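You operate a simulated robot arm through the tools that you are given. There is no shell and no other tool. Be economical: measure what you need, move in short steps, check, and stop when the job is done.

Carry out the task below with a simulated robot arm. There is one attempt and no reset: what you move stays moved.

## Task
Wipe the sauce stain off the tiles with suds, then let the water out.
Fine: dip the wiping pad in the sink; pad back; plug on the mat. What is to be rubbed or washed off counts as gone when no trace of it is left.

Only the result counts: the job must be done as asked and must still hold three seconds after the hand-in. Knocking over, shifting, dropping, spilling or breaking anything else fails it.

## Robot
A 7-joint arm with a two-finger parallel gripper, fixed in place. Base frame: the origin is at the foot of the arm, x ahead of it, y to its left, z up. Lengths are in mm, angles in degrees, forces in N, time in s.
Its first joint turns from -166.0 to 166.0 degrees. Payload 3.43 kg.
The TCP is the grasp point between the finger pads, 30 mm short of the fingertips. In the tool frame z runs along the fingers and y along their closing line. The gripper opens to 94 mm. The fingers are 28 mm wide and 10 mm thick; the gripper's body (50 by 96 mm) begins 55 mm behind the TCP.
Orientation is told as [roll, pitch, yaw] about the base's x, y, z axes, in that order, counted from this pose: with the fingers straight down and closing along the base's y, the tool's x points along the base's -x, its y along +y and its z along -z.

## Interface
- The arm moves only by the tool arm_command. Its arguments are lists of equal length, an entry for each row: "travel": the shift along the base's x, y, z in mm, a list of three; "delta_rot": the turn, a rotation vector about the base's x, y, z in degrees, a list of three. In form: {"travel": [[x, y, z], ...], "delta_rot": [[ax, ay, az], ...]}. A call has 1 to 10 rows; each row is the pose to reach, as a shift and turn from the pose commanded when the call began. "fingers" is the finger opening in mm, from 0 to 94, set as the call begins (left out, the last holds). Each row takes 0.2 s and may step no farther than 50 mm and 8.6 degrees from the row before; otherwise, or with a gripper value out of range, the whole call is refused. Where a pose cannot be reached the arm comes as near as it can. A force on the tool above 40 N (or 10 N above the force at the start of the call, whichever is more), or a blocked arm, ends the call early, and 0.2 s more pass. Each finger travels about 45 mm/s and halts on what it meets, pressing with about 31 N; the grip force reading is that of the motor and also rises with nothing between the fingers. The clock runs only during rows and for 0.2 s after the last one: add rows that repeat a pose to give the fingers time. It gives the time, the measured TCP pose, the force on the tool (base axes), the opening and the grip force at its end, in the units of the frame above (readings bear some noise), with the torque about the TCP (base axes, N m) and any sound that the robot's microphone picked up, and new pictures: "pictures" is both (left out), scene, wrist or none.
- Cameras (640 x 400 px; columns grow to the right, rows downward): "scene" is fixed at [401.8, 651, 1515.8]; the picture's right is [0.86, -0.50, 0.00], its down [0.03, 0.06, -1.00] and it looks along [0.50, 0.86, 0.06] (base axes); focal length 214 px, centre (320, 200). "wrist" rides on the gripper at [76, 14, -102] in the tool frame; the picture's right is [-0.18, 0.98, 0.00], its down [-0.75, -0.14, -0.64] and it looks along [-0.63, -0.12, 0.77] (tool axes); focal length 243 px, centre (320, 200). There is no depth. A picture from a camera that has moved, and an enlarged one, comes with that camera's place and axes in the base frame and with its lens.
- close_up(camera, box): a new picture of the part [left, top, right, bottom] of that camera's present view, enlarged. It takes no simulated time.
- job_done(): hands the job in; it is judged then, once.

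Work in short steps. Places have to be worked out from the pictures, the camera data and where the tool is seen: move nearer, look again, correct. Check each grasp and each placing, and mend what went wrong. You have 120 turns and 200 pictures in all, those below and enlarged ones among them. Open the gripper and draw the arm clear of the work before you hand the job in, unless the task says otherwise; then end with one line.

The tools are called after ">>>" as name(argument=value, ...) on one line, values as JSON. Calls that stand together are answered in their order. arm_command: Moves the arm, as the interface text tells. Its arguments: {"type":"object","properties":{"travel":{"type":"array","items":{"type":"array","items":{"type":"number"}}},"delta_rot":{"type":"array","items":{"type":"array","items":{"type":"number"}}},"fingers":{"type":"number"},"pictures":{"type":"string","enum":["both","scene","wrist","none"]}},"required":["travel","delta_rot"]} The other tools are called the same way: close_up (camera, box) takes an enlarged picture of a part of a camera's view; job_done () hands the job in.

At the start:

```text
time: 0.0
eef_pos: [298.9, 482.1, 1355.8]
orientation: [0.0, 0.0, 0.0]
force: [0.9, -0.8, 0.9]
wrist_torque: [0.01, 0.0, -0.02]
gripper_width: 94.0
finger_force: 0.0
```

scene: 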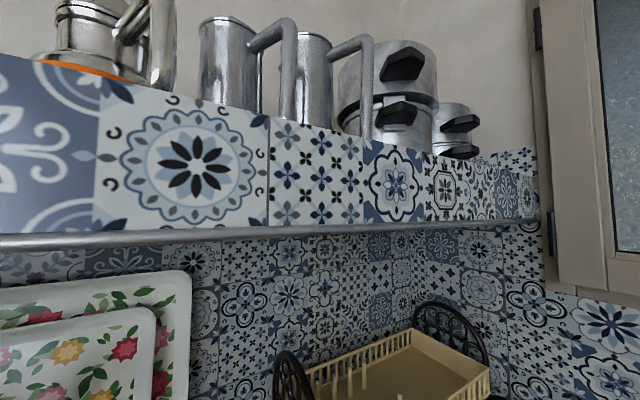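
wrist: 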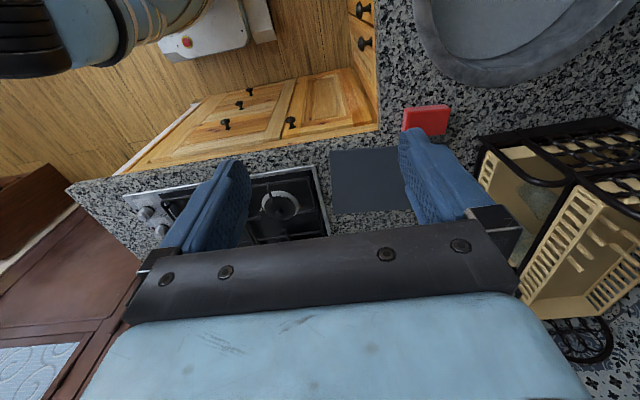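

The scene camera mostly shows the shelf; the wrist view shows a red pad, a grey mat and the sink. I'll enlarge a few areas to identify things.

>>> close_up(camera="wrist", box=[320, 0, 640, 200])

>>> close_up(camera="scene", box=[180, 220, 640, 400])

```text
2.00 times, centred on (480, 100) of wrist
camera zoom: at [222.1, 495.7, 1458.9], right [0.18, 0.98, 0.0], down [0.75, -0.14, 0.64], along [0.63, -0.12, -0.77], focal length 485 px, centre (0, 400)
```

zoom: 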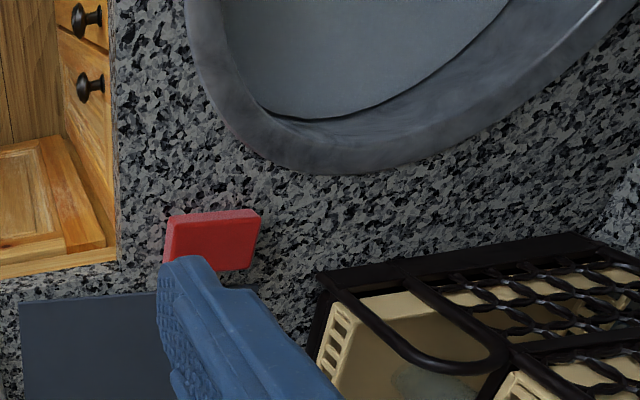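

```text
1.39 times, centred on (410, 310) of scene
camera zoom: at [401.8, 651.0, 1515.8], right [0.86, -0.5, 0.0], down [0.03, 0.06, -1.0], along [0.5, 0.86, 0.06], focal length 298 px, centre (195, 47)
```

zoom: 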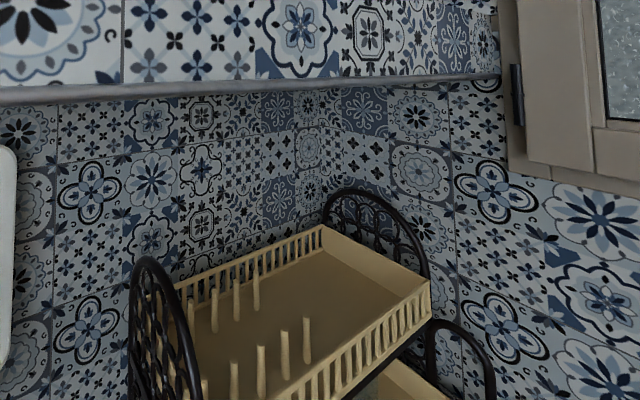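

No stain is visible yet. I turn the tool about the vertical to look toward the sink and the +y wall.

>>> arm_command(travel=[[0, 0, 0], [0, 0, 0], [0, 0, 0], [0, 0, 0], [0, 0, 0], [0, 0, 0], [0, 0, 0]], delta_rot=[[0, 0, 8.5], [0, 0, 17], [0, 0, 25.5], [0, 0, 34], [0, 0, 42.5], [0, 0, 51], [0, 0, 59]], pictures="wrist")

```text
time: 1.6
eef_pos: [298.7, 480.5, 1356.1]
orientation: [0.1, 0.1, 59.1]
force: [0.5, -0.2, 0.0]
wrist_torque: [-0.03, 0.01, 0.03]
gripper_width: 94.0
finger_force: 0.0
camera wrist: at [246.6, 423.2, 1458.9], right [-0.75, 0.66, 0.0], down [0.51, 0.57, 0.64], along [0.43, 0.48, -0.77], focal length 243 px, centre (320, 200)
```

wrist: 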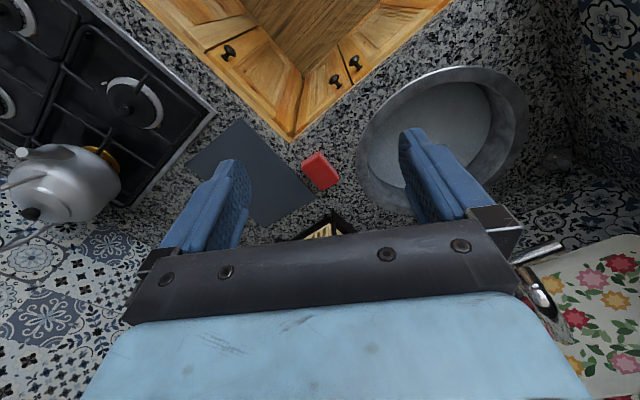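

Pad is around [492, 699, 890]. Now I tilt the view up to search the wall tiles.

>>> arm_command(travel=[[0, 0, 0], [0, 0, 0], [0, 0, 0], [0, 0, 0], [0, 0, 0]], delta_rot=[[6, -5.4, 0], [12, -10.8, 0], [18, -16.2, 0], [24, -21.6, 0], [30, -27, 0]], pictures="wrist")

```text
time: 2.8
eef_pos: [299.0, 481.8, 1355.0]
orientation: [-9.1, -39.5, 62.3]
force: [1.3, -0.2, -1.0]
wrist_torque: [-0.03, 0.01, -0.03]
gripper_width: 93.9
finger_force: 0.0
camera wrist: at [215.4, 388.5, 1384.6], right [-0.75, 0.67, 0.0], down [0.11, 0.13, 0.99], along [0.66, 0.74, -0.17], focal length 243 px, centre (320, 200)
```

wrist: 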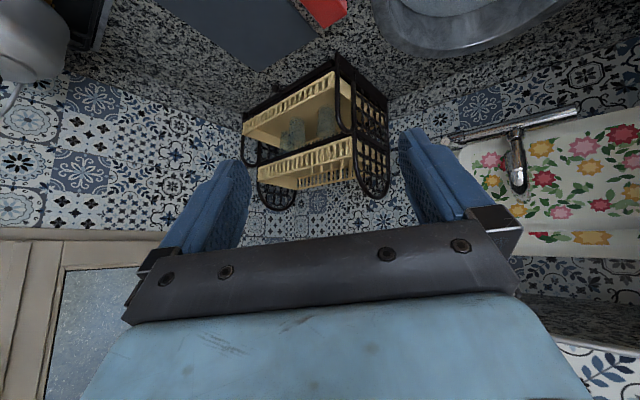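

Corner walls are in view, no obvious stain. I'll turn toward the stove side wall.

>>> arm_command(travel=[[0, 0, 0], [0, 0, 0], [0, 0, 0], [0, 0, 0], [0, 0, 0], [0, 0, 0], [0, 0, 0]], delta_rot=[[0, 0, -8.5], [0, 0, -17], [0, 0, -25.5], [0, 0, -34], [0, 0, -42.5], [0, 0, -51], [0, 0, -59]], pictures="wrist")

```text
time: 4.4
eef_pos: [298.9, 481.5, 1358.1]
orientation: [-9.0, -39.5, 3.1]
force: [-0.1, -0.8, 0.8]
wrist_torque: [-0.02, -0.04, 0.04]
gripper_width: 93.9
finger_force: 0.0
camera wrist: at [174.9, 505.0, 1385.1], right [0.19, 0.98, 0.0], down [0.17, -0.03, 0.99], along [0.97, -0.19, -0.17], focal length 243 px, centre (320, 200)
```

wrist: 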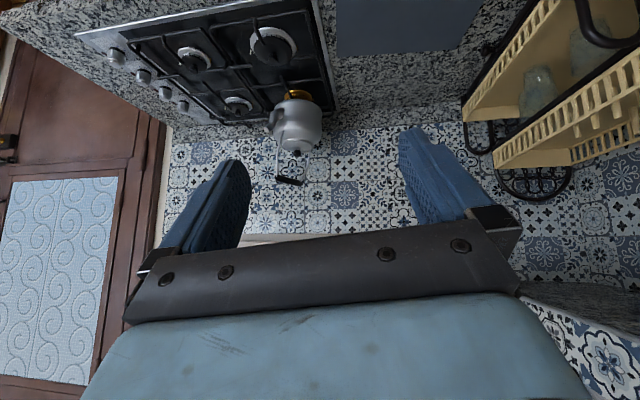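

>>> close_up(camera="wrist", box=[160, 100, 480, 260])

>>> arm_command(travel=[[0, 0, 0], [0, 0, 0], [0, 0, 0], [0, 0, 0], [0, 0, 0], [0, 0, 0], [0, 0, 0], [0, 0, 0], [0, 0, 0], [0, 0, 0]], delta_rot=[[0, 0, 8.6], [0, 0, 17.2], [0, 0, 25.8], [0, 0, 34.4], [0, 0, 43], [0, 0, 51.6], [0, 0, 60.2], [0, 0, 68.8], [0, 0, 77.4], [0, 0, 86]], pictures="wrist")

```text
2.00 times, centred on (320, 180) of wrist
camera zoom: at [174.9, 505.0, 1385.1], right [0.19, 0.98, 0.0], down [0.17, -0.03, 0.99], along [0.97, -0.19, -0.17], focal length 485 px, centre (320, 240)
```

zoom: 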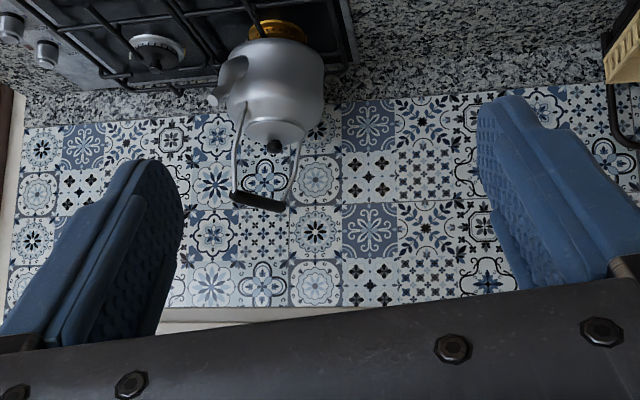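

```text
time: 6.6
eef_pos: [298.4, 480.9, 1355.6]
orientation: [-9.0, -39.5, 89.4]
force: [0.4, 0.4, 0.4]
wrist_torque: [0.01, -0.02, -0.02]
gripper_width: 94.0
finger_force: 0.1
camera wrist: at [266.0, 360.2, 1384.7], right [-0.97, 0.25, 0.0], down [0.04, 0.16, 0.99], along [0.25, 0.95, -0.17], focal length 243 px, centre (320, 200)
```

wrist: 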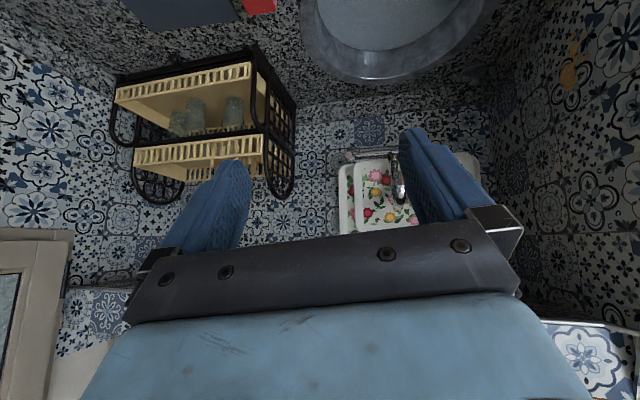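

A brown stain shows at about (570,65), on a third wall to the right of the sink. I zoom in on it.

>>> close_up(camera="wrist", box=[480, 0, 640, 160])

>>> close_up(camera="wrist", box=[280, 0, 520, 150])

```text
2.50 times, centred on (560, 80) of wrist
camera zoom: at [266.0, 360.2, 1384.7], right [-0.97, 0.25, 0.0], down [0.04, 0.16, 0.99], along [0.25, 0.95, -0.17], focal length 606 px, centre (-280, 500)
```

zoom: 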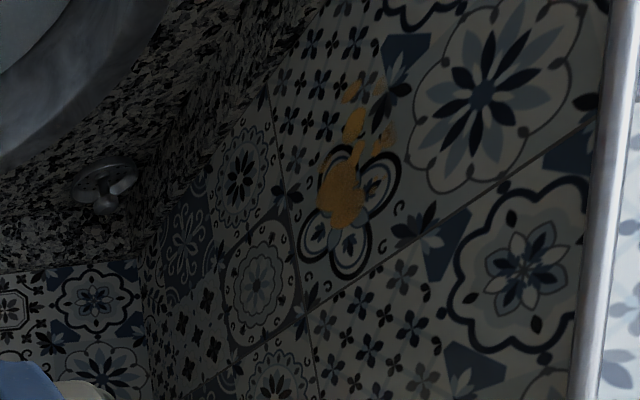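

```text
2.67 times, centred on (400, 75) of wrist
camera zoom: at [266.0, 360.2, 1384.7], right [-0.97, 0.25, 0.0], down [0.04, 0.16, 0.99], along [0.25, 0.95, -0.17], focal length 647 px, centre (107, 533)
```

zoom: 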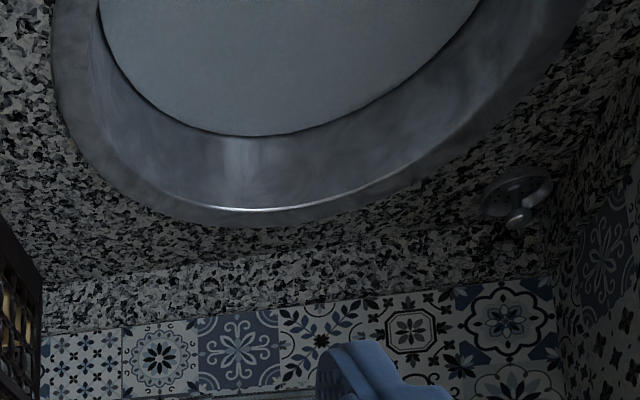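

The stain is on a wall facing +x beyond the sink. I turn farther for a straighter look.

>>> arm_command(travel=[[0, 0, 0], [0, 0, 0], [0, 0, 0], [0, 0, 0], [0, 0, 0], [0, 0, 0]], delta_rot=[[0, 0, 8.6], [0, 0, 17.2], [0, 0, 25.8], [0, 0, 34.4], [0, 0, 43], [0, 0, 51.6]], pictures="wrist")

```text
time: 8.0
eef_pos: [299.0, 481.3, 1355.8]
orientation: [-9.2, -39.6, 141.0]
force: [-0.7, 0.0, 0.1]
wrist_torque: [0.0, -0.02, -0.02]
gripper_width: 93.9
finger_force: 0.0
camera wrist: at [374.1, 380.7, 1384.9], right [-0.8, -0.6, 0.0], down [-0.1, 0.13, 0.99], along [-0.59, 0.79, -0.17], focal length 243 px, centre (320, 200)
```

wrist: 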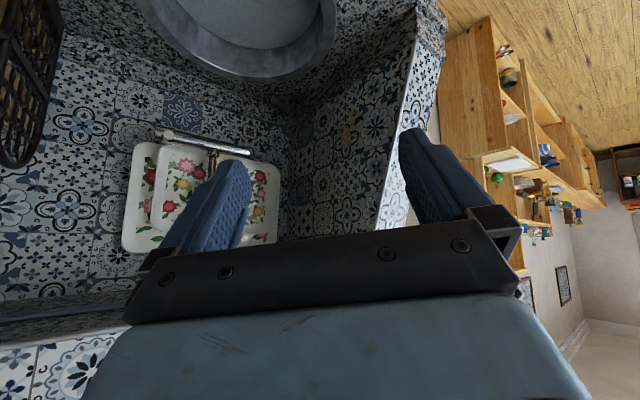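

Stain is near [-80, 862, 1077]. I untilt here to look down into the sink.

>>> arm_command(travel=[[0, 0, 0], [0, 0, 0], [0, 0, 0], [0, 0, 0], [0, 0, 0]], delta_rot=[[-6.5, -4.8, 0], [-13, -9.6, 0], [-19.5, -14.4, 0], [-26, -19.2, 0], [-32.4, -24.05, 0]], pictures="wrist")

>>> close_up(camera="wrist", box=[160, 0, 480, 200])

```text
time: 9.2
eef_pos: [297.8, 480.5, 1357.4]
orientation: [0.0, 0.0, 137.5]
force: [-0.9, -0.8, 0.2]
wrist_torque: [0.02, 0.0, 0.0]
gripper_width: 94.1
finger_force: 0.0
camera wrist: at [344.5, 418.9, 1459.8], right [-0.8, -0.6, 0.0], down [-0.46, 0.61, 0.64], along [-0.39, 0.51, -0.77], focal length 243 px, centre (320, 200)
```

wrist: 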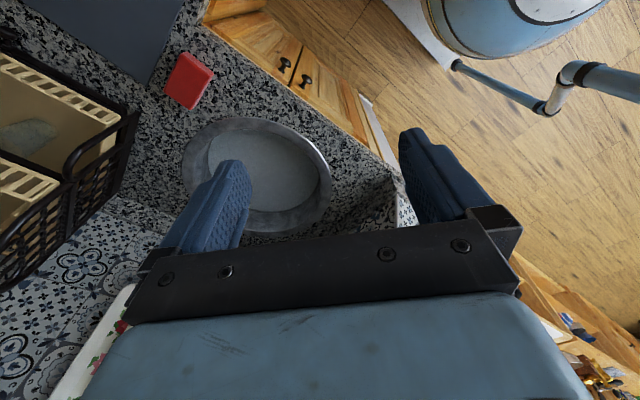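

```text
2.00 times, centred on (320, 100) of wrist
camera zoom: at [344.5, 418.9, 1459.8], right [-0.8, -0.6, 0.0], down [-0.46, 0.61, 0.64], along [-0.39, 0.51, -0.77], focal length 485 px, centre (320, 400)
```

zoom: 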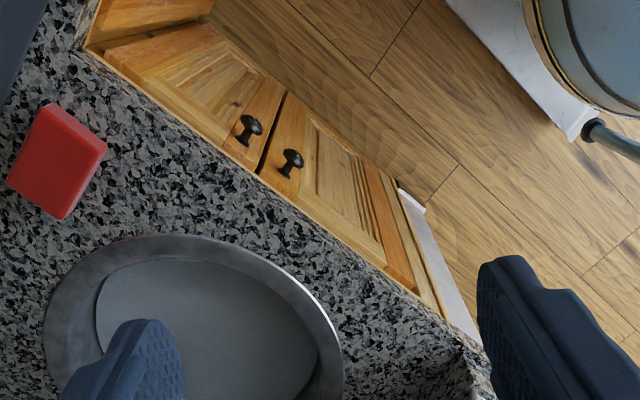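

The sink bowl looks full; I move nearer for a view between the fingers to find the plug.

>>> arm_command(travel=[[12, 32, -30], [24, 64, -60], [36, 96, -90], [48, 128, -120], [60, 160, -150]], delta_rot=[[0, 0, 0], [0, 0, 0], [0, 0, 0], [0, 0, 0], [0, 0, 0]], pictures="wrist")

>>> close_up(camera="wrist", box=[160, 50, 480, 250])

```text
time: 10.4
eef_pos: [358.5, 641.8, 1207.9]
orientation: [0.0, -0.1, 137.6]
force: [-0.4, -0.5, 1.7]
wrist_torque: [0.03, 0.01, 0.03]
gripper_width: 94.1
finger_force: 0.0
camera wrist: at [405.6, 580.5, 1310.2], right [-0.8, -0.6, 0.0], down [-0.46, 0.61, 0.64], along [-0.39, 0.51, -0.77], focal length 243 px, centre (320, 200)
```

wrist: 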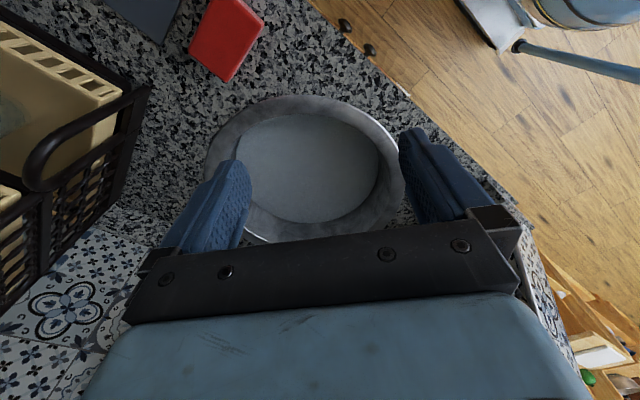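

```text
2.00 times, centred on (320, 150) of wrist
camera zoom: at [405.6, 580.5, 1310.2], right [-0.8, -0.6, 0.0], down [-0.46, 0.61, 0.64], along [-0.39, 0.51, -0.77], focal length 485 px, centre (320, 300)
```

zoom: 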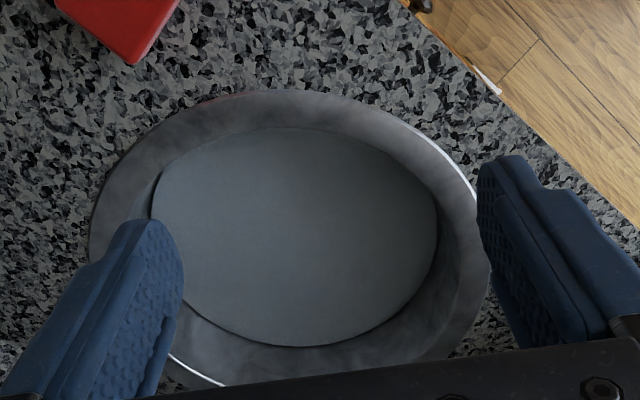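

The water is opaque. I zoom for any plug knob or chain.

>>> close_up(camera="wrist", box=[230, 100, 390, 200])

>>> arm_command(travel=[[0, 0, 0], [0, 0, 0], [0, 0, 0], [0, 0, 0]], delta_rot=[[6.4, 4.8, 0], [12.8, 9.6, 0], [19.2, 14.4, 0], [25.6, 19.2, 0]], pictures="wrist")

```text
4.00 times, centred on (310, 150) of wrist
camera zoom: at [405.6, 580.5, 1310.2], right [-0.8, -0.6, 0.0], down [-0.46, 0.61, 0.64], along [-0.39, 0.51, -0.77], focal length 970 px, centre (360, 400)
```

zoom: 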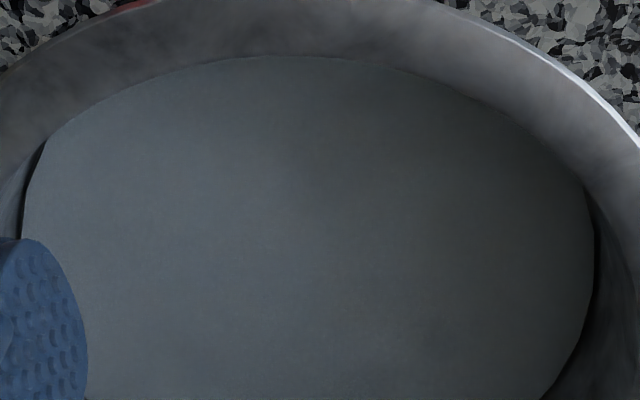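

```text
time: 11.4
eef_pos: [359.2, 642.3, 1206.2]
orientation: [-6.6, -31.6, 139.4]
force: [0.2, 0.4, 0.5]
wrist_torque: [-0.05, 0.01, 0.0]
gripper_width: 94.2
finger_force: 0.1
camera wrist: at [430.8, 546.1, 1252.6], right [-0.8, -0.6, 0.0], down [-0.18, 0.25, 0.95], along [-0.57, 0.76, -0.31], focal length 243 px, centre (320, 200)
```

wrist: 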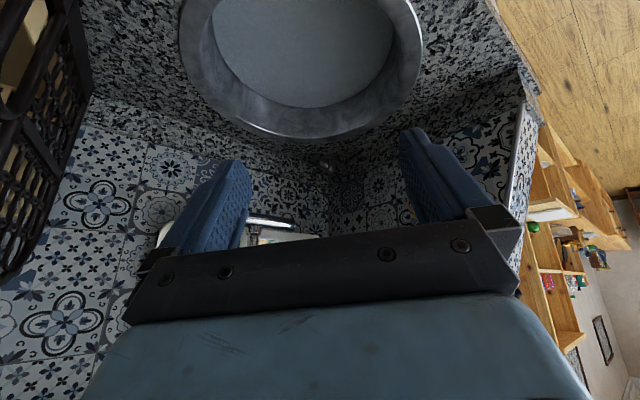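

>>> close_up(camera="wrist", box=[240, 100, 440, 240])

>>> close_up(camera="wrist", box=[180, 0, 440, 150])

```text
2.86 times, centred on (340, 170) of wrist
camera zoom: at [430.8, 546.1, 1252.6], right [-0.8, -0.6, 0.0], down [-0.18, 0.25, 0.95], along [-0.57, 0.76, -0.31], focal length 693 px, centre (263, 286)
```

zoom: 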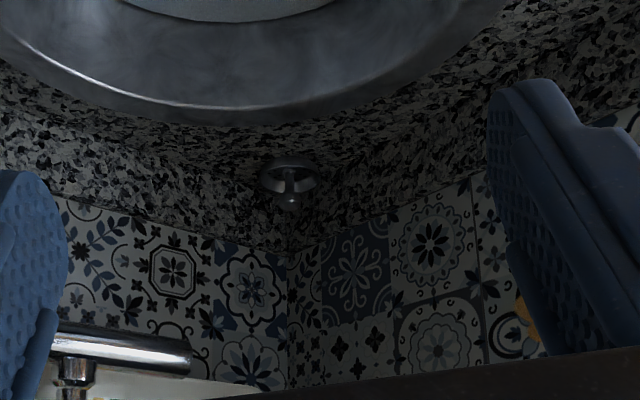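

```text
2.46 times, centred on (310, 75) of wrist
camera zoom: at [430.8, 546.1, 1252.6], right [-0.8, -0.6, 0.0], down [-0.18, 0.25, 0.95], along [-0.57, 0.76, -0.31], focal length 597 px, centre (345, 508)
```

zoom: 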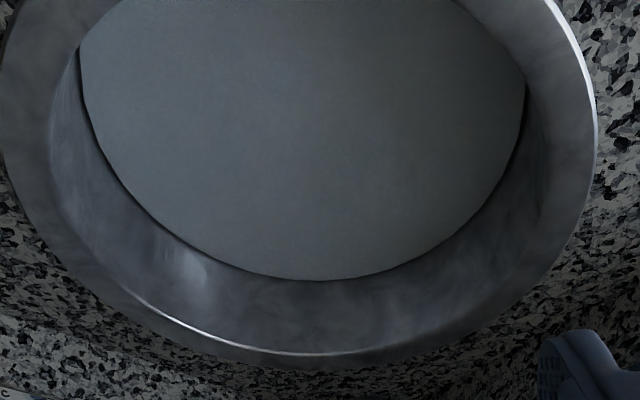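

There's a small chrome object in the counter's back corner and maybe nothing visible in the water. I move closer to look at it.

>>> arm_command(travel=[[-20, 40, -20], [-40, 80, -40], [-60, 120, -60]], delta_rot=[[0, 0, 0], [0, 0, 0], [0, 0, 0]], pictures="none")

>>> close_up(camera="wrist", box=[240, 90, 420, 210])

>>> close_up(camera="wrist", box=[0, 0, 640, 400])

```text
time: 12.2
eef_pos: [300.8, 762.0, 1149.2]
orientation: [-6.7, -31.4, 139.5]
force: [0.5, -1.1, 0.8]
wrist_torque: [0.0, -0.01, 0.0]
gripper_width: 94.2
finger_force: 0.0
```

```text
3.33 times, centred on (330, 150) of wrist
camera zoom: at [372.4, 666.6, 1195.2], right [-0.8, -0.6, 0.0], down [-0.19, 0.25, 0.95], along [-0.57, 0.76, -0.31], focal length 809 px, centre (287, 367)
```

zoom: 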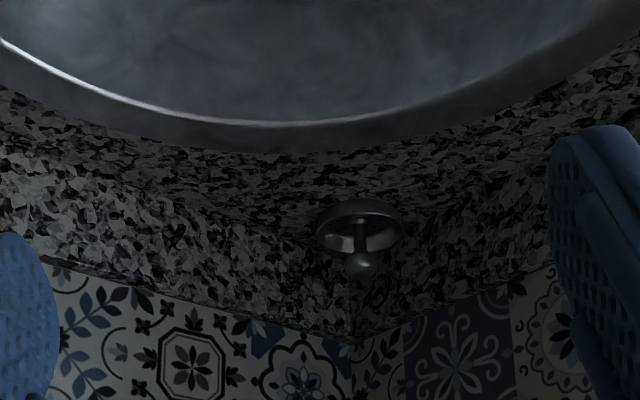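

```text
1.00 times, centred on (320, 200) of wrist (not enlarged: the box is as wide or as high as the picture)
camera zoom: at [372.4, 666.6, 1195.2], right [-0.8, -0.6, 0.0], down [-0.19, 0.25, 0.95], along [-0.57, 0.76, -0.31], focal length 243 px, centre (320, 200)
```

zoom: 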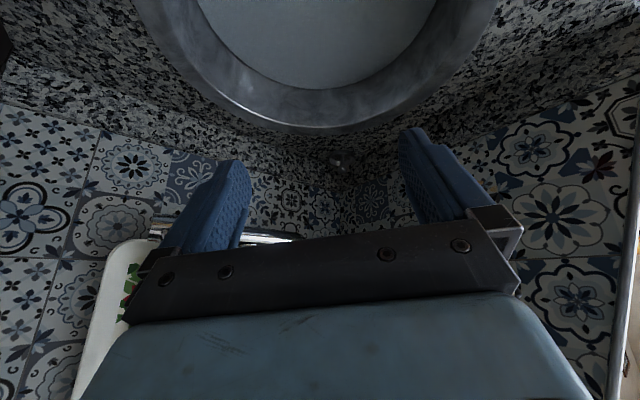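

The chrome thing looks like a disc with a stem and ball (plug-like), but I must still see into the water. I tilt to look almost straight down on the sink.

>>> arm_command(travel=[[0, 0, 0], [0, 0, 0], [0, 0, 0], [0, 0, 0], [0, 0, 0], [0, 0, 0], [0, 0, 0]], delta_rot=[[-6.4, -4.8, 0], [-12.8, -9.6, 0], [-19.2, -14.4, 0], [-25.6, -19.2, 0], [-32, -24, 0], [-38.4, -28.8, 0], [-44, -33, 0]], pictures="wrist")

>>> close_up(camera="wrist", box=[230, 80, 390, 180])

```text
time: 13.8
eef_pos: [299.3, 759.4, 1148.0]
orientation: [4.6, 22.7, 138.5]
force: [0.3, -0.2, -0.9]
wrist_torque: [0.03, 0.03, 0.0]
gripper_width: 93.9
finger_force: 0.1
camera wrist: at [317.5, 736.2, 1272.2], right [-0.8, -0.6, 0.0], down [-0.57, 0.77, 0.29], along [-0.17, 0.23, -0.96], focal length 243 px, centre (320, 200)
```

wrist: 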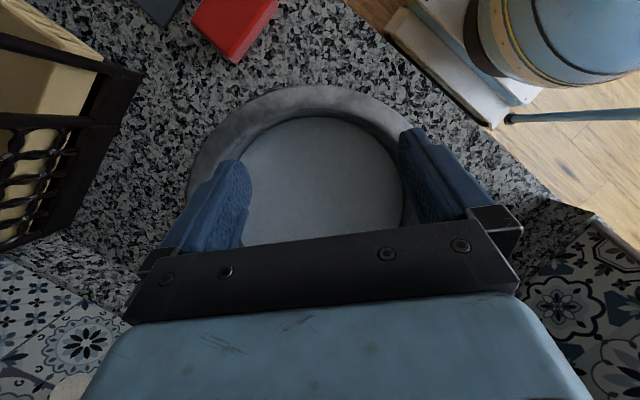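

```text
4.00 times, centred on (310, 130) of wrist
camera zoom: at [317.5, 736.2, 1272.2], right [-0.8, -0.6, 0.0], down [-0.57, 0.77, 0.29], along [-0.17, 0.23, -0.96], focal length 970 px, centre (360, 480)
```

zoom: 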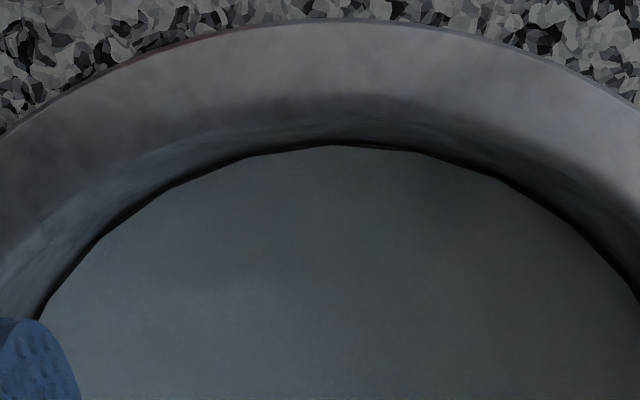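

The water disc is opaque with no knob showing. I tilt back up and enlarge the corner object strongly (zooms are re-rendered).

>>> arm_command(travel=[[0, 0, 0], [0, 0, 0], [0, 0, 0], [0, 0, 0], [0, 0, 0], [0, 0, 0], [0, 0, 0]], delta_rot=[[6.4, 4.8, 0], [12.8, 9.6, 0], [19.2, 14.4, 0], [25.6, 19.2, 0], [32, 24, 0], [38.4, 28.8, 0], [44, 33, 0]], pictures="none")

>>> close_up(camera="wrist", box=[312, 141, 372, 179])

>>> close_up(camera="wrist", box=[130, 0, 490, 140])

```text
time: 15.4
eef_pos: [297.0, 763.0, 1147.1]
orientation: [-6.8, -31.4, 139.5]
force: [-0.5, -0.2, 0.1]
wrist_torque: [-0.04, -0.03, -0.02]
gripper_width: 93.9
finger_force: 0.1
```

```text
10.53 times, centred on (342, 160) of wrist
camera zoom: at [369.9, 666.0, 1192.5], right [-0.8, -0.6, 0.0], down [-0.19, 0.25, 0.95], along [-0.57, 0.76, -0.31], focal length 2554 px, centre (88, 621)
```

zoom: 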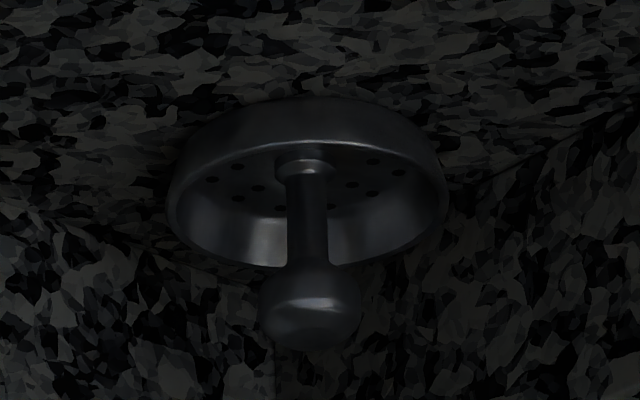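

```text
1.78 times, centred on (310, 70) of wrist
camera zoom: at [369.9, 666.0, 1192.5], right [-0.8, -0.6, 0.0], down [-0.19, 0.25, 0.95], along [-0.57, 0.76, -0.31], focal length 431 px, centre (338, 431)
```

zoom: 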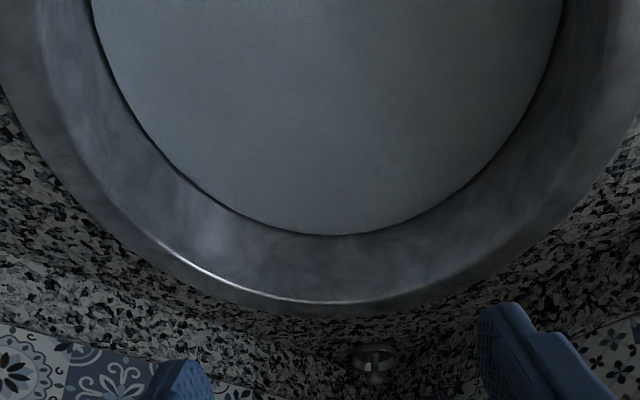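

It is a strainer basket with holes, left as is; the real plug must be under the soapy water. Now I go view the pad from straight on (yaw 0).

>>> arm_command(travel=[[0, 0, 0], [0, 0, 0], [0, 0, 0], [0, 0, 0], [5, -12, -5], [10, -24, -10], [15, -36, -14], [20, -48, -18], [25, -60, -22], [30, -70, -26]], delta_rot=[[-6.4, -4.8, 0], [-12.8, -9.6, 0], [-19.2, -14.4, 0], [-25.6, -19.2, 0], [-25.6, -19.2, 0], [-25.6, -19.2, 0], [-25.6, -19.2, 0], [-25.6, -19.2, 0], [-25.6, -19.2, 0], [-25.6, -19.2, 0]], pictures="none")

>>> arm_command(travel=[[0, 0, 0], [0, 0, 0], [0, 0, 0], [0, 0, 0], [0, 0, 0], [0, 0, 0], [0, 0, 0], [0, 0, 0], [0, 0, 0], [0, 0, 0]], delta_rot=[[0, 0, -8.6], [0, 0, -17.2], [0, 0, -25.8], [0, 0, -34.4], [0, 0, -43], [0, 0, -51.6], [0, 0, -60.2], [0, 0, -68.8], [0, 0, -77.4], [0, 0, -86]], pictures="none")

>>> arm_command(travel=[[0, 0, 0], [0, 0, 0], [0, 0, 0], [0, 0, 0], [0, 0, 0], [0, 0, 0]], delta_rot=[[0, 0, -8.6], [0, 0, -17.2], [0, 0, -25.8], [0, 0, -34.4], [0, 0, -43], [0, 0, -51.5]], pictures="wrist")

```text
time: 17.6
eef_pos: [327.8, 690.7, 1120.3]
orientation: [0.0, 0.1, 137.6]
force: [0.2, -0.1, -0.1]
wrist_torque: [-0.04, -0.01, 0.03]
gripper_width: 93.8
finger_force: 0.1
```

```text
time: 19.8
eef_pos: [328.7, 690.4, 1119.9]
orientation: [-0.1, 0.0, 51.5]
force: [0.3, 0.1, -0.3]
wrist_torque: [-0.02, 0.03, 0.0]
gripper_width: 94.0
finger_force: 0.0
```

```text
time: 21.2
eef_pos: [328.6, 691.0, 1120.8]
orientation: [0.1, -0.1, -0.1]
force: [0.5, 0.8, 0.3]
wrist_torque: [-0.01, -0.01, 0.02]
gripper_width: 93.7
finger_force: 0.1
camera wrist: at [251.8, 705.5, 1223.2], right [0.19, 0.98, 0.0], down [0.75, -0.14, 0.64], along [0.63, -0.12, -0.77], focal length 243 px, centre (320, 200)
```

wrist: 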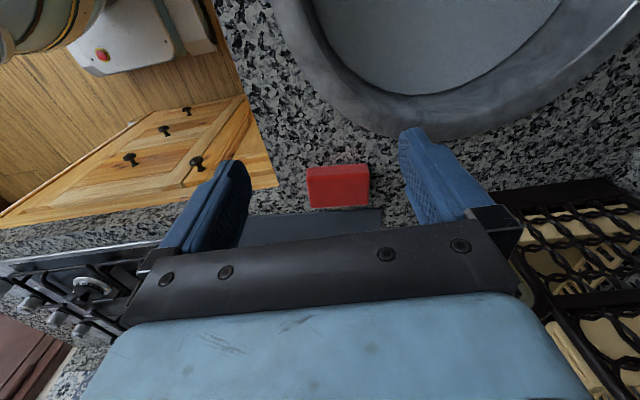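

>>> close_up(camera="wrist", box=[290, 150, 390, 215])

```text
6.15 times, centred on (340, 182) of wrist
camera zoom: at [251.8, 705.5, 1223.2], right [0.19, 0.98, 0.0], down [0.75, -0.14, 0.64], along [0.63, -0.12, -0.77], focal length 1493 px, centre (197, 308)
```

zoom: 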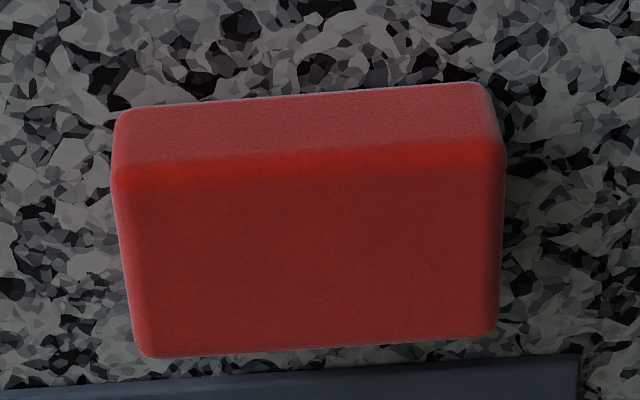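

Pad is about 103×64×29 mm, long side nearly along y (−6°), centre near (506,690). I move above it with yaw 84.3 so the fingers close along its short side.

>>> arm_command(travel=[[18, 0, -12], [36, 0, -24], [54, 0, -36], [72, 0, -48], [90, 0, -60], [108, 0, -72], [126, 0, -84], [144, 0, -96], [162, 0, -108], [176, 0, -120]], delta_rot=[[0, 0, 8.4], [0, 0, 16.8], [0, 0, 25.3], [0, 0, 33.7], [0, 0, 42.1], [0, 0, 50.6], [0, 0, 59], [0, 0, 67.4], [0, 0, 75.9], [0, 0, 84.3]], pictures="wrist")

```text
time: 23.4
eef_pos: [505.6, 691.4, 1000.1]
orientation: [0.0, 0.0, 84.5]
force: [-0.7, 0.7, -0.2]
wrist_torque: [0.01, -0.05, 0.0]
gripper_width: 94.2
finger_force: 0.1
camera wrist: at [483.3, 616.9, 1102.4], right [-0.96, 0.28, 0.0], down [0.21, 0.74, 0.64], along [0.18, 0.62, -0.77], focal length 243 px, centre (320, 200)
```

wrist: 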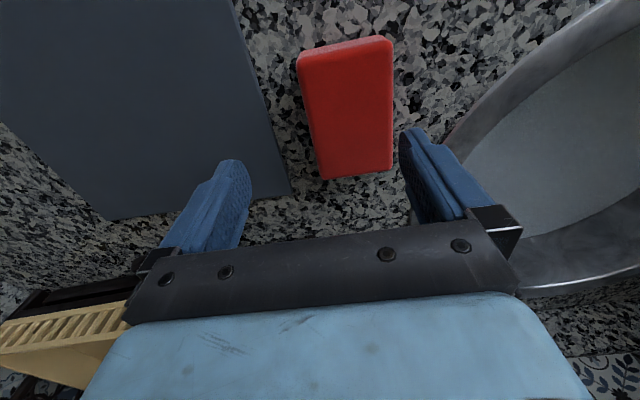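

Triangulating two views: pad centre (482,692), top z≈931, counter ≈905. I shift over it and lower to TCP z 975 to check.

>>> arm_command(travel=[[-12, 0, 0], [-23, 1, 0], [-23, 1, -13], [-23, 1, -25], [-23, 1, -25]], delta_rot=[[0, 0, 0], [0, 0, 0], [0, 0, 0], [0, 0, 0], [0, 0, 0]], pictures="wrist")

```text
time: 24.6
eef_pos: [480.7, 691.2, 975.2]
orientation: [0.1, 0.0, 84.4]
force: [-1.2, -0.3, -0.3]
wrist_torque: [0.01, 0.04, -0.01]
gripper_width: 94.1
finger_force: 0.0
camera wrist: at [458.9, 617.8, 1077.3], right [-0.96, 0.28, 0.0], down [0.21, 0.74, 0.64], along [0.18, 0.62, -0.77], focal length 243 px, centre (320, 200)
```

wrist: 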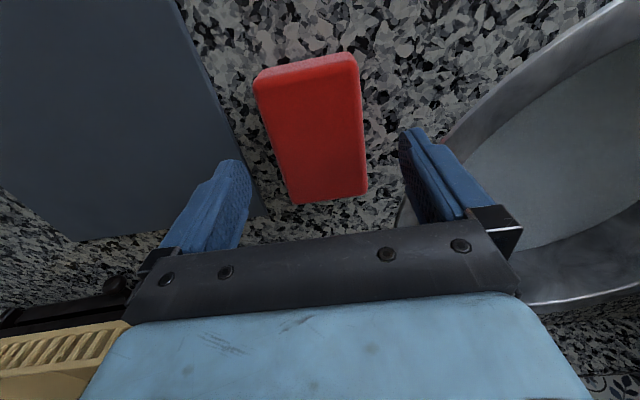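

Pad is centred under the TCP. Lowering 30 mm and closing.

>>> arm_command(travel=[[0, -1, -10], [0, -2, -20], [0, -2, -30], [0, -2, -30]], delta_rot=[[0, 0, 0], [0, 0, 0], [0, 0, 0], [0, 0, 0]], pictures="wrist")

```text
time: 25.6
eef_pos: [481.8, 689.9, 945.1]
orientation: [0.2, -0.1, 84.3]
force: [-0.2, 0.2, 0.5]
wrist_torque: [0.01, 0.0, 0.0]
gripper_width: 94.2
finger_force: 0.0
camera wrist: at [460.0, 615.4, 1047.1], right [-0.96, 0.28, 0.0], down [0.21, 0.74, 0.64], along [0.18, 0.62, -0.77], focal length 243 px, centre (320, 200)
```

wrist: 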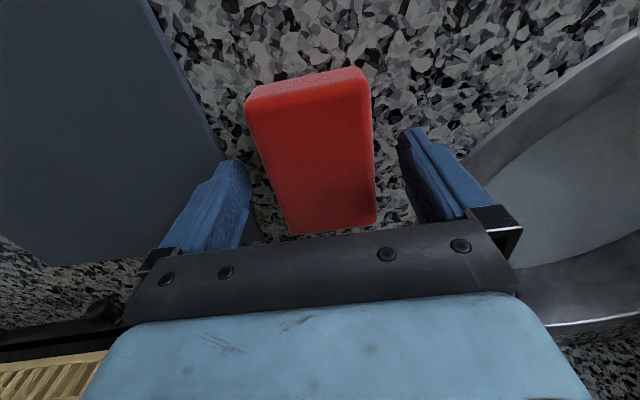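

Geometry agrees (pad top ≈930, tips ≈915). Closing on the pad.

>>> arm_command(travel=[[0, 0, 0], [0, 0, 0], [0, 0, 0], [0, 0, 0], [0, 0, 0]], delta_rot=[[0, 0, 0], [0, 0, 0], [0, 0, 0], [0, 0, 0], [0, 0, 0]], fingers=30, pictures="wrist")

```text
time: 26.8
eef_pos: [482.4, 690.8, 944.9]
orientation: [0.1, 0.0, 84.4]
force: [0.5, 0.5, -0.3]
wrist_torque: [-0.01, 0.01, 0.0]
gripper_width: 60.8
finger_force: 30.7
camera wrist: at [460.1, 615.5, 1047.3], right [-0.96, 0.28, 0.0], down [0.21, 0.74, 0.64], along [0.18, 0.62, -0.77], focal length 243 px, centre (320, 200)
```

wrist: 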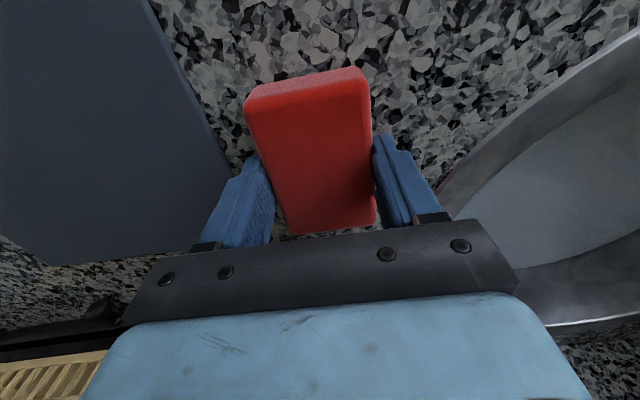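

Gripped at 60.8 mm. Lift and check.

>>> arm_command(travel=[[0, 0, 20], [0, 0, 50], [0, 0, 90], [0, 0, 125]], delta_rot=[[0, 0, 0], [0, 0, 0], [0, 0, 0], [0, 0, 0]], pictures="wrist")

```text
time: 27.8
eef_pos: [483.6, 689.1, 1071.1]
orientation: [0.1, 0.0, 84.2]
force: [-0.6, 0.0, -0.2]
wrist_torque: [-0.06, 0.05, 0.02]
gripper_width: 60.8
finger_force: 31.1
camera wrist: at [461.3, 615.4, 1174.2], right [-0.96, 0.28, 0.0], down [0.22, 0.74, 0.64], along [0.18, 0.62, -0.77], focal length 243 px, centre (320, 200)
```

wrist: 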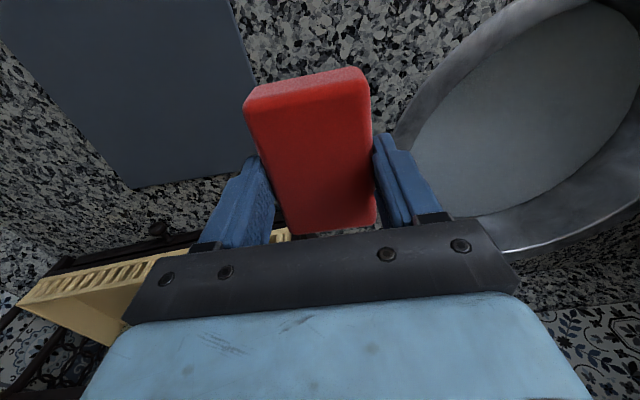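

Pad is held. Moving over the sink at this height.

>>> arm_command(travel=[[-40, 20, 0], [-80, 40, 0], [-120, 60, 0], [-160, 80, 0], [-200, 100, 0], [-230, 120, 0]], delta_rot=[[0, 0, 0], [0, 0, 0], [0, 0, 0], [0, 0, 0], [0, 0, 0], [0, 0, 0]], pictures="wrist")

```text
time: 29.2
eef_pos: [253.2, 810.1, 1071.8]
orientation: [0.1, 0.0, 84.3]
force: [-0.3, 0.4, 0.3]
wrist_torque: [0.02, 0.06, 0.01]
gripper_width: 60.6
finger_force: 31.4
camera wrist: at [231.9, 735.8, 1174.2], right [-0.96, 0.28, 0.0], down [0.22, 0.74, 0.64], along [0.18, 0.62, -0.77], focal length 243 px, centre (320, 200)
```

wrist: 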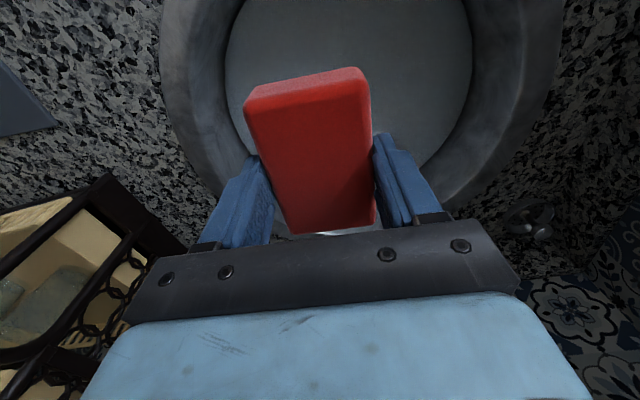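

Fitting the water disc: sink centre ≈(228,843), radius ≈148. I dip off-centre at about (298,810) to stay away from the plug.

>>> arm_command(travel=[[25, 0, -10], [45, 0, -45], [45, 0, -90], [45, 0, -130], [45, 0, -160], [45, 0, -170]], delta_rot=[[0, 0, 0], [0, 0, 0], [0, 0, 0], [0, 0, 0], [0, 0, 0], [0, 0, 0]], pictures="wrist")

```text
time: 30.6
eef_pos: [296.8, 810.1, 901.1]
orientation: [0.0, 0.0, 84.4]
force: [-0.4, 0.3, 0.6]
wrist_torque: [-0.02, 0.0, -0.02]
gripper_width: 60.8
finger_force: 31.0
camera wrist: at [275.5, 736.2, 1003.2], right [-0.96, 0.28, 0.0], down [0.21, 0.74, 0.64], along [0.18, 0.62, -0.77], focal length 243 px, centre (320, 200)
```

wrist: 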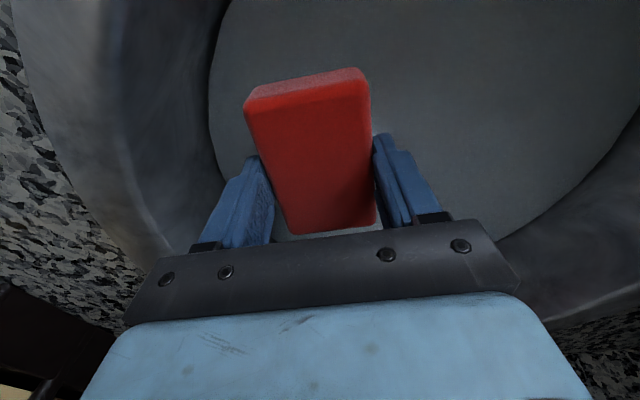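

Pad still above the water. Lower further in small steps.

>>> arm_command(travel=[[-8, 2, -10], [-10, 5, -20], [-10, 5, -30], [-10, 5, -30]], delta_rot=[[0, 0, 0], [0, 0, 0], [0, 0, 0], [0, 0, 0]], pictures="wrist")

```text
time: 31.6
eef_pos: [286.9, 816.4, 871.0]
orientation: [0.0, 0.1, 84.4]
force: [0.1, 0.2, 0.1]
wrist_torque: [-0.01, -0.02, 0.0]
gripper_width: 60.9
finger_force: 31.1
camera wrist: at [264.5, 741.0, 973.5], right [-0.96, 0.28, 0.0], down [0.21, 0.74, 0.64], along [0.18, 0.62, -0.77], focal length 243 px, centre (320, 200)
```

wrist: 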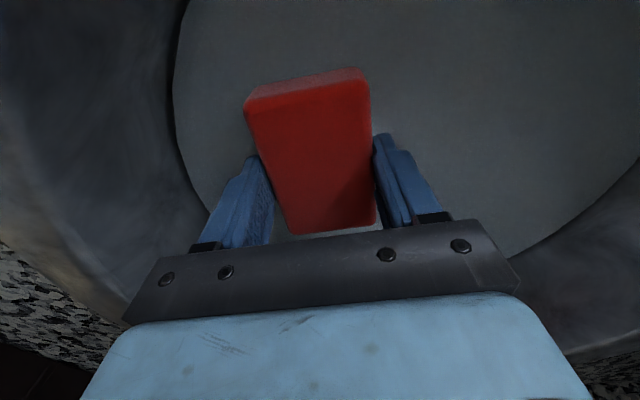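

Water level seems near z≈800. I shift a bit outward from the plug and lower further.

>>> arm_command(travel=[[10, -8, 0], [18, -14, -10], [18, -14, -20], [18, -14, -30], [18, -14, -30]], delta_rot=[[0, 0, 0], [0, 0, 0], [0, 0, 0], [0, 0, 0], [0, 0, 0]], pictures="wrist")

```text
time: 32.8
eef_pos: [305.7, 801.5, 840.6]
orientation: [0.0, -0.1, 84.4]
force: [0.4, -0.4, -0.1]
wrist_torque: [-0.02, 0.01, 0.0]
gripper_width: 60.8
finger_force: 31.0
camera wrist: at [282.9, 727.4, 943.7], right [-0.96, 0.28, 0.0], down [0.21, 0.74, 0.64], along [0.18, 0.62, -0.77], focal length 243 px, centre (320, 200)
```

wrist: 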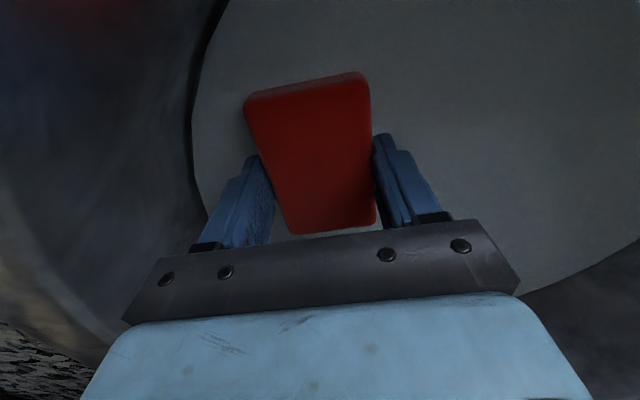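

>>> close_up(camera="wrist", box=[230, 50, 390, 150])

```text
4.00 times, centred on (310, 100) of wrist
camera zoom: at [282.9, 727.4, 943.7], right [-0.96, 0.28, 0.0], down [0.21, 0.74, 0.64], along [0.18, 0.62, -0.77], focal length 970 px, centre (360, 600)
```

zoom: 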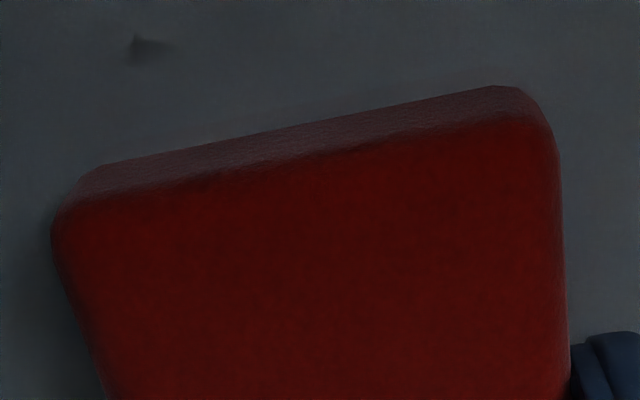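

The pad's lower edge is now under water. I lower a bit more, and look at a small dark shape in the water near (315,743).

>>> arm_command(travel=[[0, 0, -5], [0, 0, -10], [0, 0, -10]], delta_rot=[[0, 0, 0], [0, 0, 0], [0, 0, 0]], pictures="none")

>>> close_up(camera="wrist", box=[200, 0, 420, 137])

```text
time: 33.6
eef_pos: [303.8, 800.4, 829.3]
orientation: [0.0, 0.0, 84.4]
force: [-0.7, 1.0, 0.3]
wrist_torque: [-0.02, -0.01, 0.02]
gripper_width: 60.5
finger_force: 30.9
```

```text
2.91 times, centred on (310, 68) of wrist
camera zoom: at [282.9, 727.5, 933.2], right [-0.96, 0.28, 0.0], down [0.21, 0.74, 0.64], along [0.18, 0.62, -0.77], focal length 706 px, centre (349, 582)
```

zoom: 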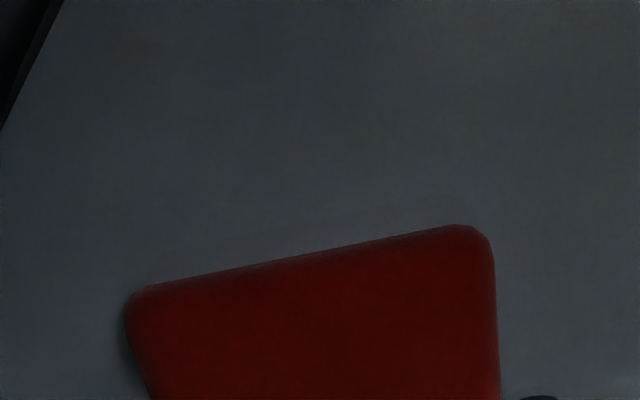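

The pad is immersed (water ≈ z 812). Hold, then lift out.

>>> arm_command(travel=[[0, 0, -3], [0, 0, -3], [0, 0, 20], [0, 0, 60], [0, 0, 110], [0, 0, 160], [0, 0, 210], [0, 0, 250], [0, 0, 250]], delta_rot=[[0, 0, 0], [0, 0, 0], [0, 0, 0], [0, 0, 0], [0, 0, 0], [0, 0, 0], [0, 0, 0], [0, 0, 0], [0, 0, 0]], pictures="wrist")

```text
time: 35.6
eef_pos: [303.4, 801.0, 1080.5]
orientation: [0.0, 0.0, 84.5]
force: [0.4, 0.6, 0.1]
wrist_torque: [-0.02, 0.02, 0.01]
gripper_width: 60.5
finger_force: 30.9
camera wrist: at [281.4, 726.7, 1183.8], right [-0.96, 0.28, 0.0], down [0.21, 0.74, 0.64], along [0.18, 0.62, -0.77], focal length 243 px, centre (320, 200)
```

wrist: 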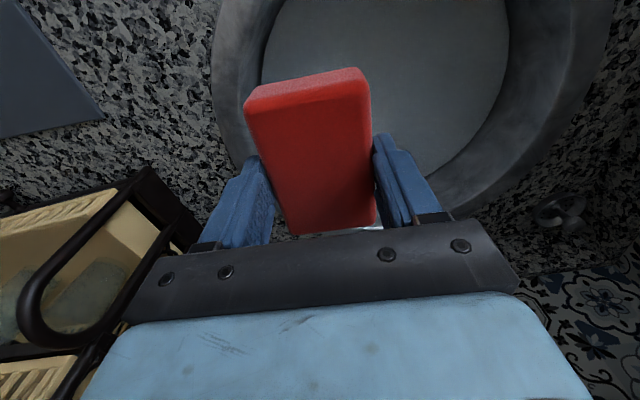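

Now I rotate the tool toward −x (wall direction) while moving over the sink toward x≈150.

>>> arm_command(travel=[[-15, 4, 0], [-30, 8, 0], [-45, 12, 0], [-60, 16, 0], [-75, 20, 0], [-90, 24, 0], [-105, 28, 0], [-120, 32, 0], [-135, 36, 0], [-150, 40, 0]], delta_rot=[[0, 8.4, 0], [0, 16.8, 0], [0, 25.2, 0], [0, 33.6, 0], [0, 42, 0], [0, 50.4, 0], [0, 58.8, 0], [0, 67.2, 0], [0, 75.6, 0], [0, 84, 0]], pictures="wrist")

```text
time: 37.8
eef_pos: [154.8, 839.7, 1079.6]
orientation: [84.0, 5.5, 89.4]
force: [-0.5, -0.3, 0.5]
wrist_torque: [0.0, -0.03, 0.01]
gripper_width: 60.7
finger_force: 30.8
camera wrist: at [253.1, 766.1, 1112.5], right [-0.1, 0.28, 0.96], down [0.66, 0.74, -0.15], along [-0.74, 0.62, -0.26], focal length 243 px, centre (320, 200)
```

wrist: 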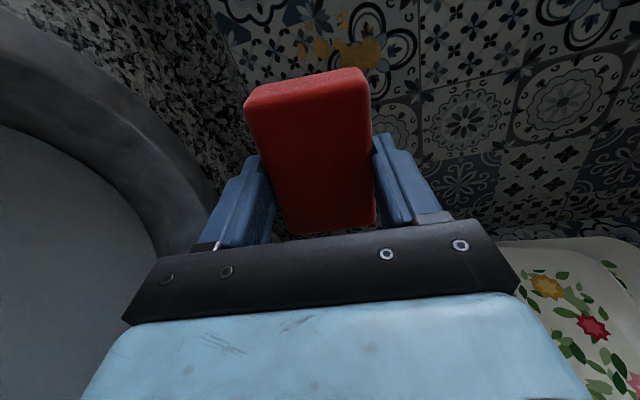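

The stain is visible just beyond the pad. Enlarge to locate it.

>>> close_up(camera="wrist", box=[260, 0, 420, 100])

```text
4.00 times, centred on (340, 50) of wrist
camera zoom: at [253.1, 766.1, 1112.5], right [-0.1, 0.28, 0.96], down [0.66, 0.74, -0.15], along [-0.74, 0.62, -0.26], focal length 970 px, centre (240, 800)
```

zoom: 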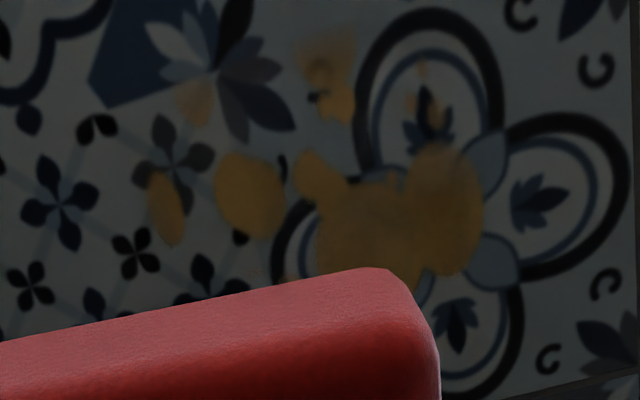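

Triangulated: wall at x≈−46; stain spans y 774–840, z 1045–1137. I finish the rotation to 90° and stand off at (60, 807, 1091).

>>> arm_command(travel=[[-25, -8, 3], [-50, -17, 6], [-75, -25, 9], [-95, -33, 11], [-95, -33, 11]], delta_rot=[[0, 3, 0], [0, 6, 0], [0, 6, 0], [0, 6, 0], [0, 6, 0]], pictures="wrist")

```text
time: 39.0
eef_pos: [60.9, 809.4, 1090.4]
orientation: [90.0, 5.6, 89.9]
force: [0.2, -1.0, -0.9]
wrist_torque: [-0.01, 0.03, -0.01]
gripper_width: 60.9
finger_force: 31.0
camera wrist: at [162.6, 733.9, 1111.6], right [0.0, 0.28, 0.96], down [0.64, 0.74, -0.21], along [-0.77, 0.62, -0.18], focal length 243 px, centre (320, 200)
```

wrist: 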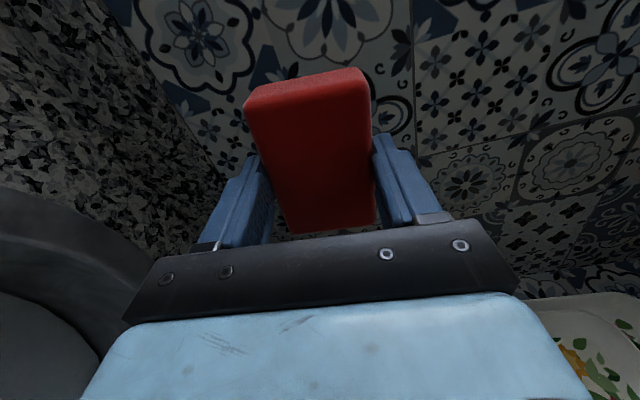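

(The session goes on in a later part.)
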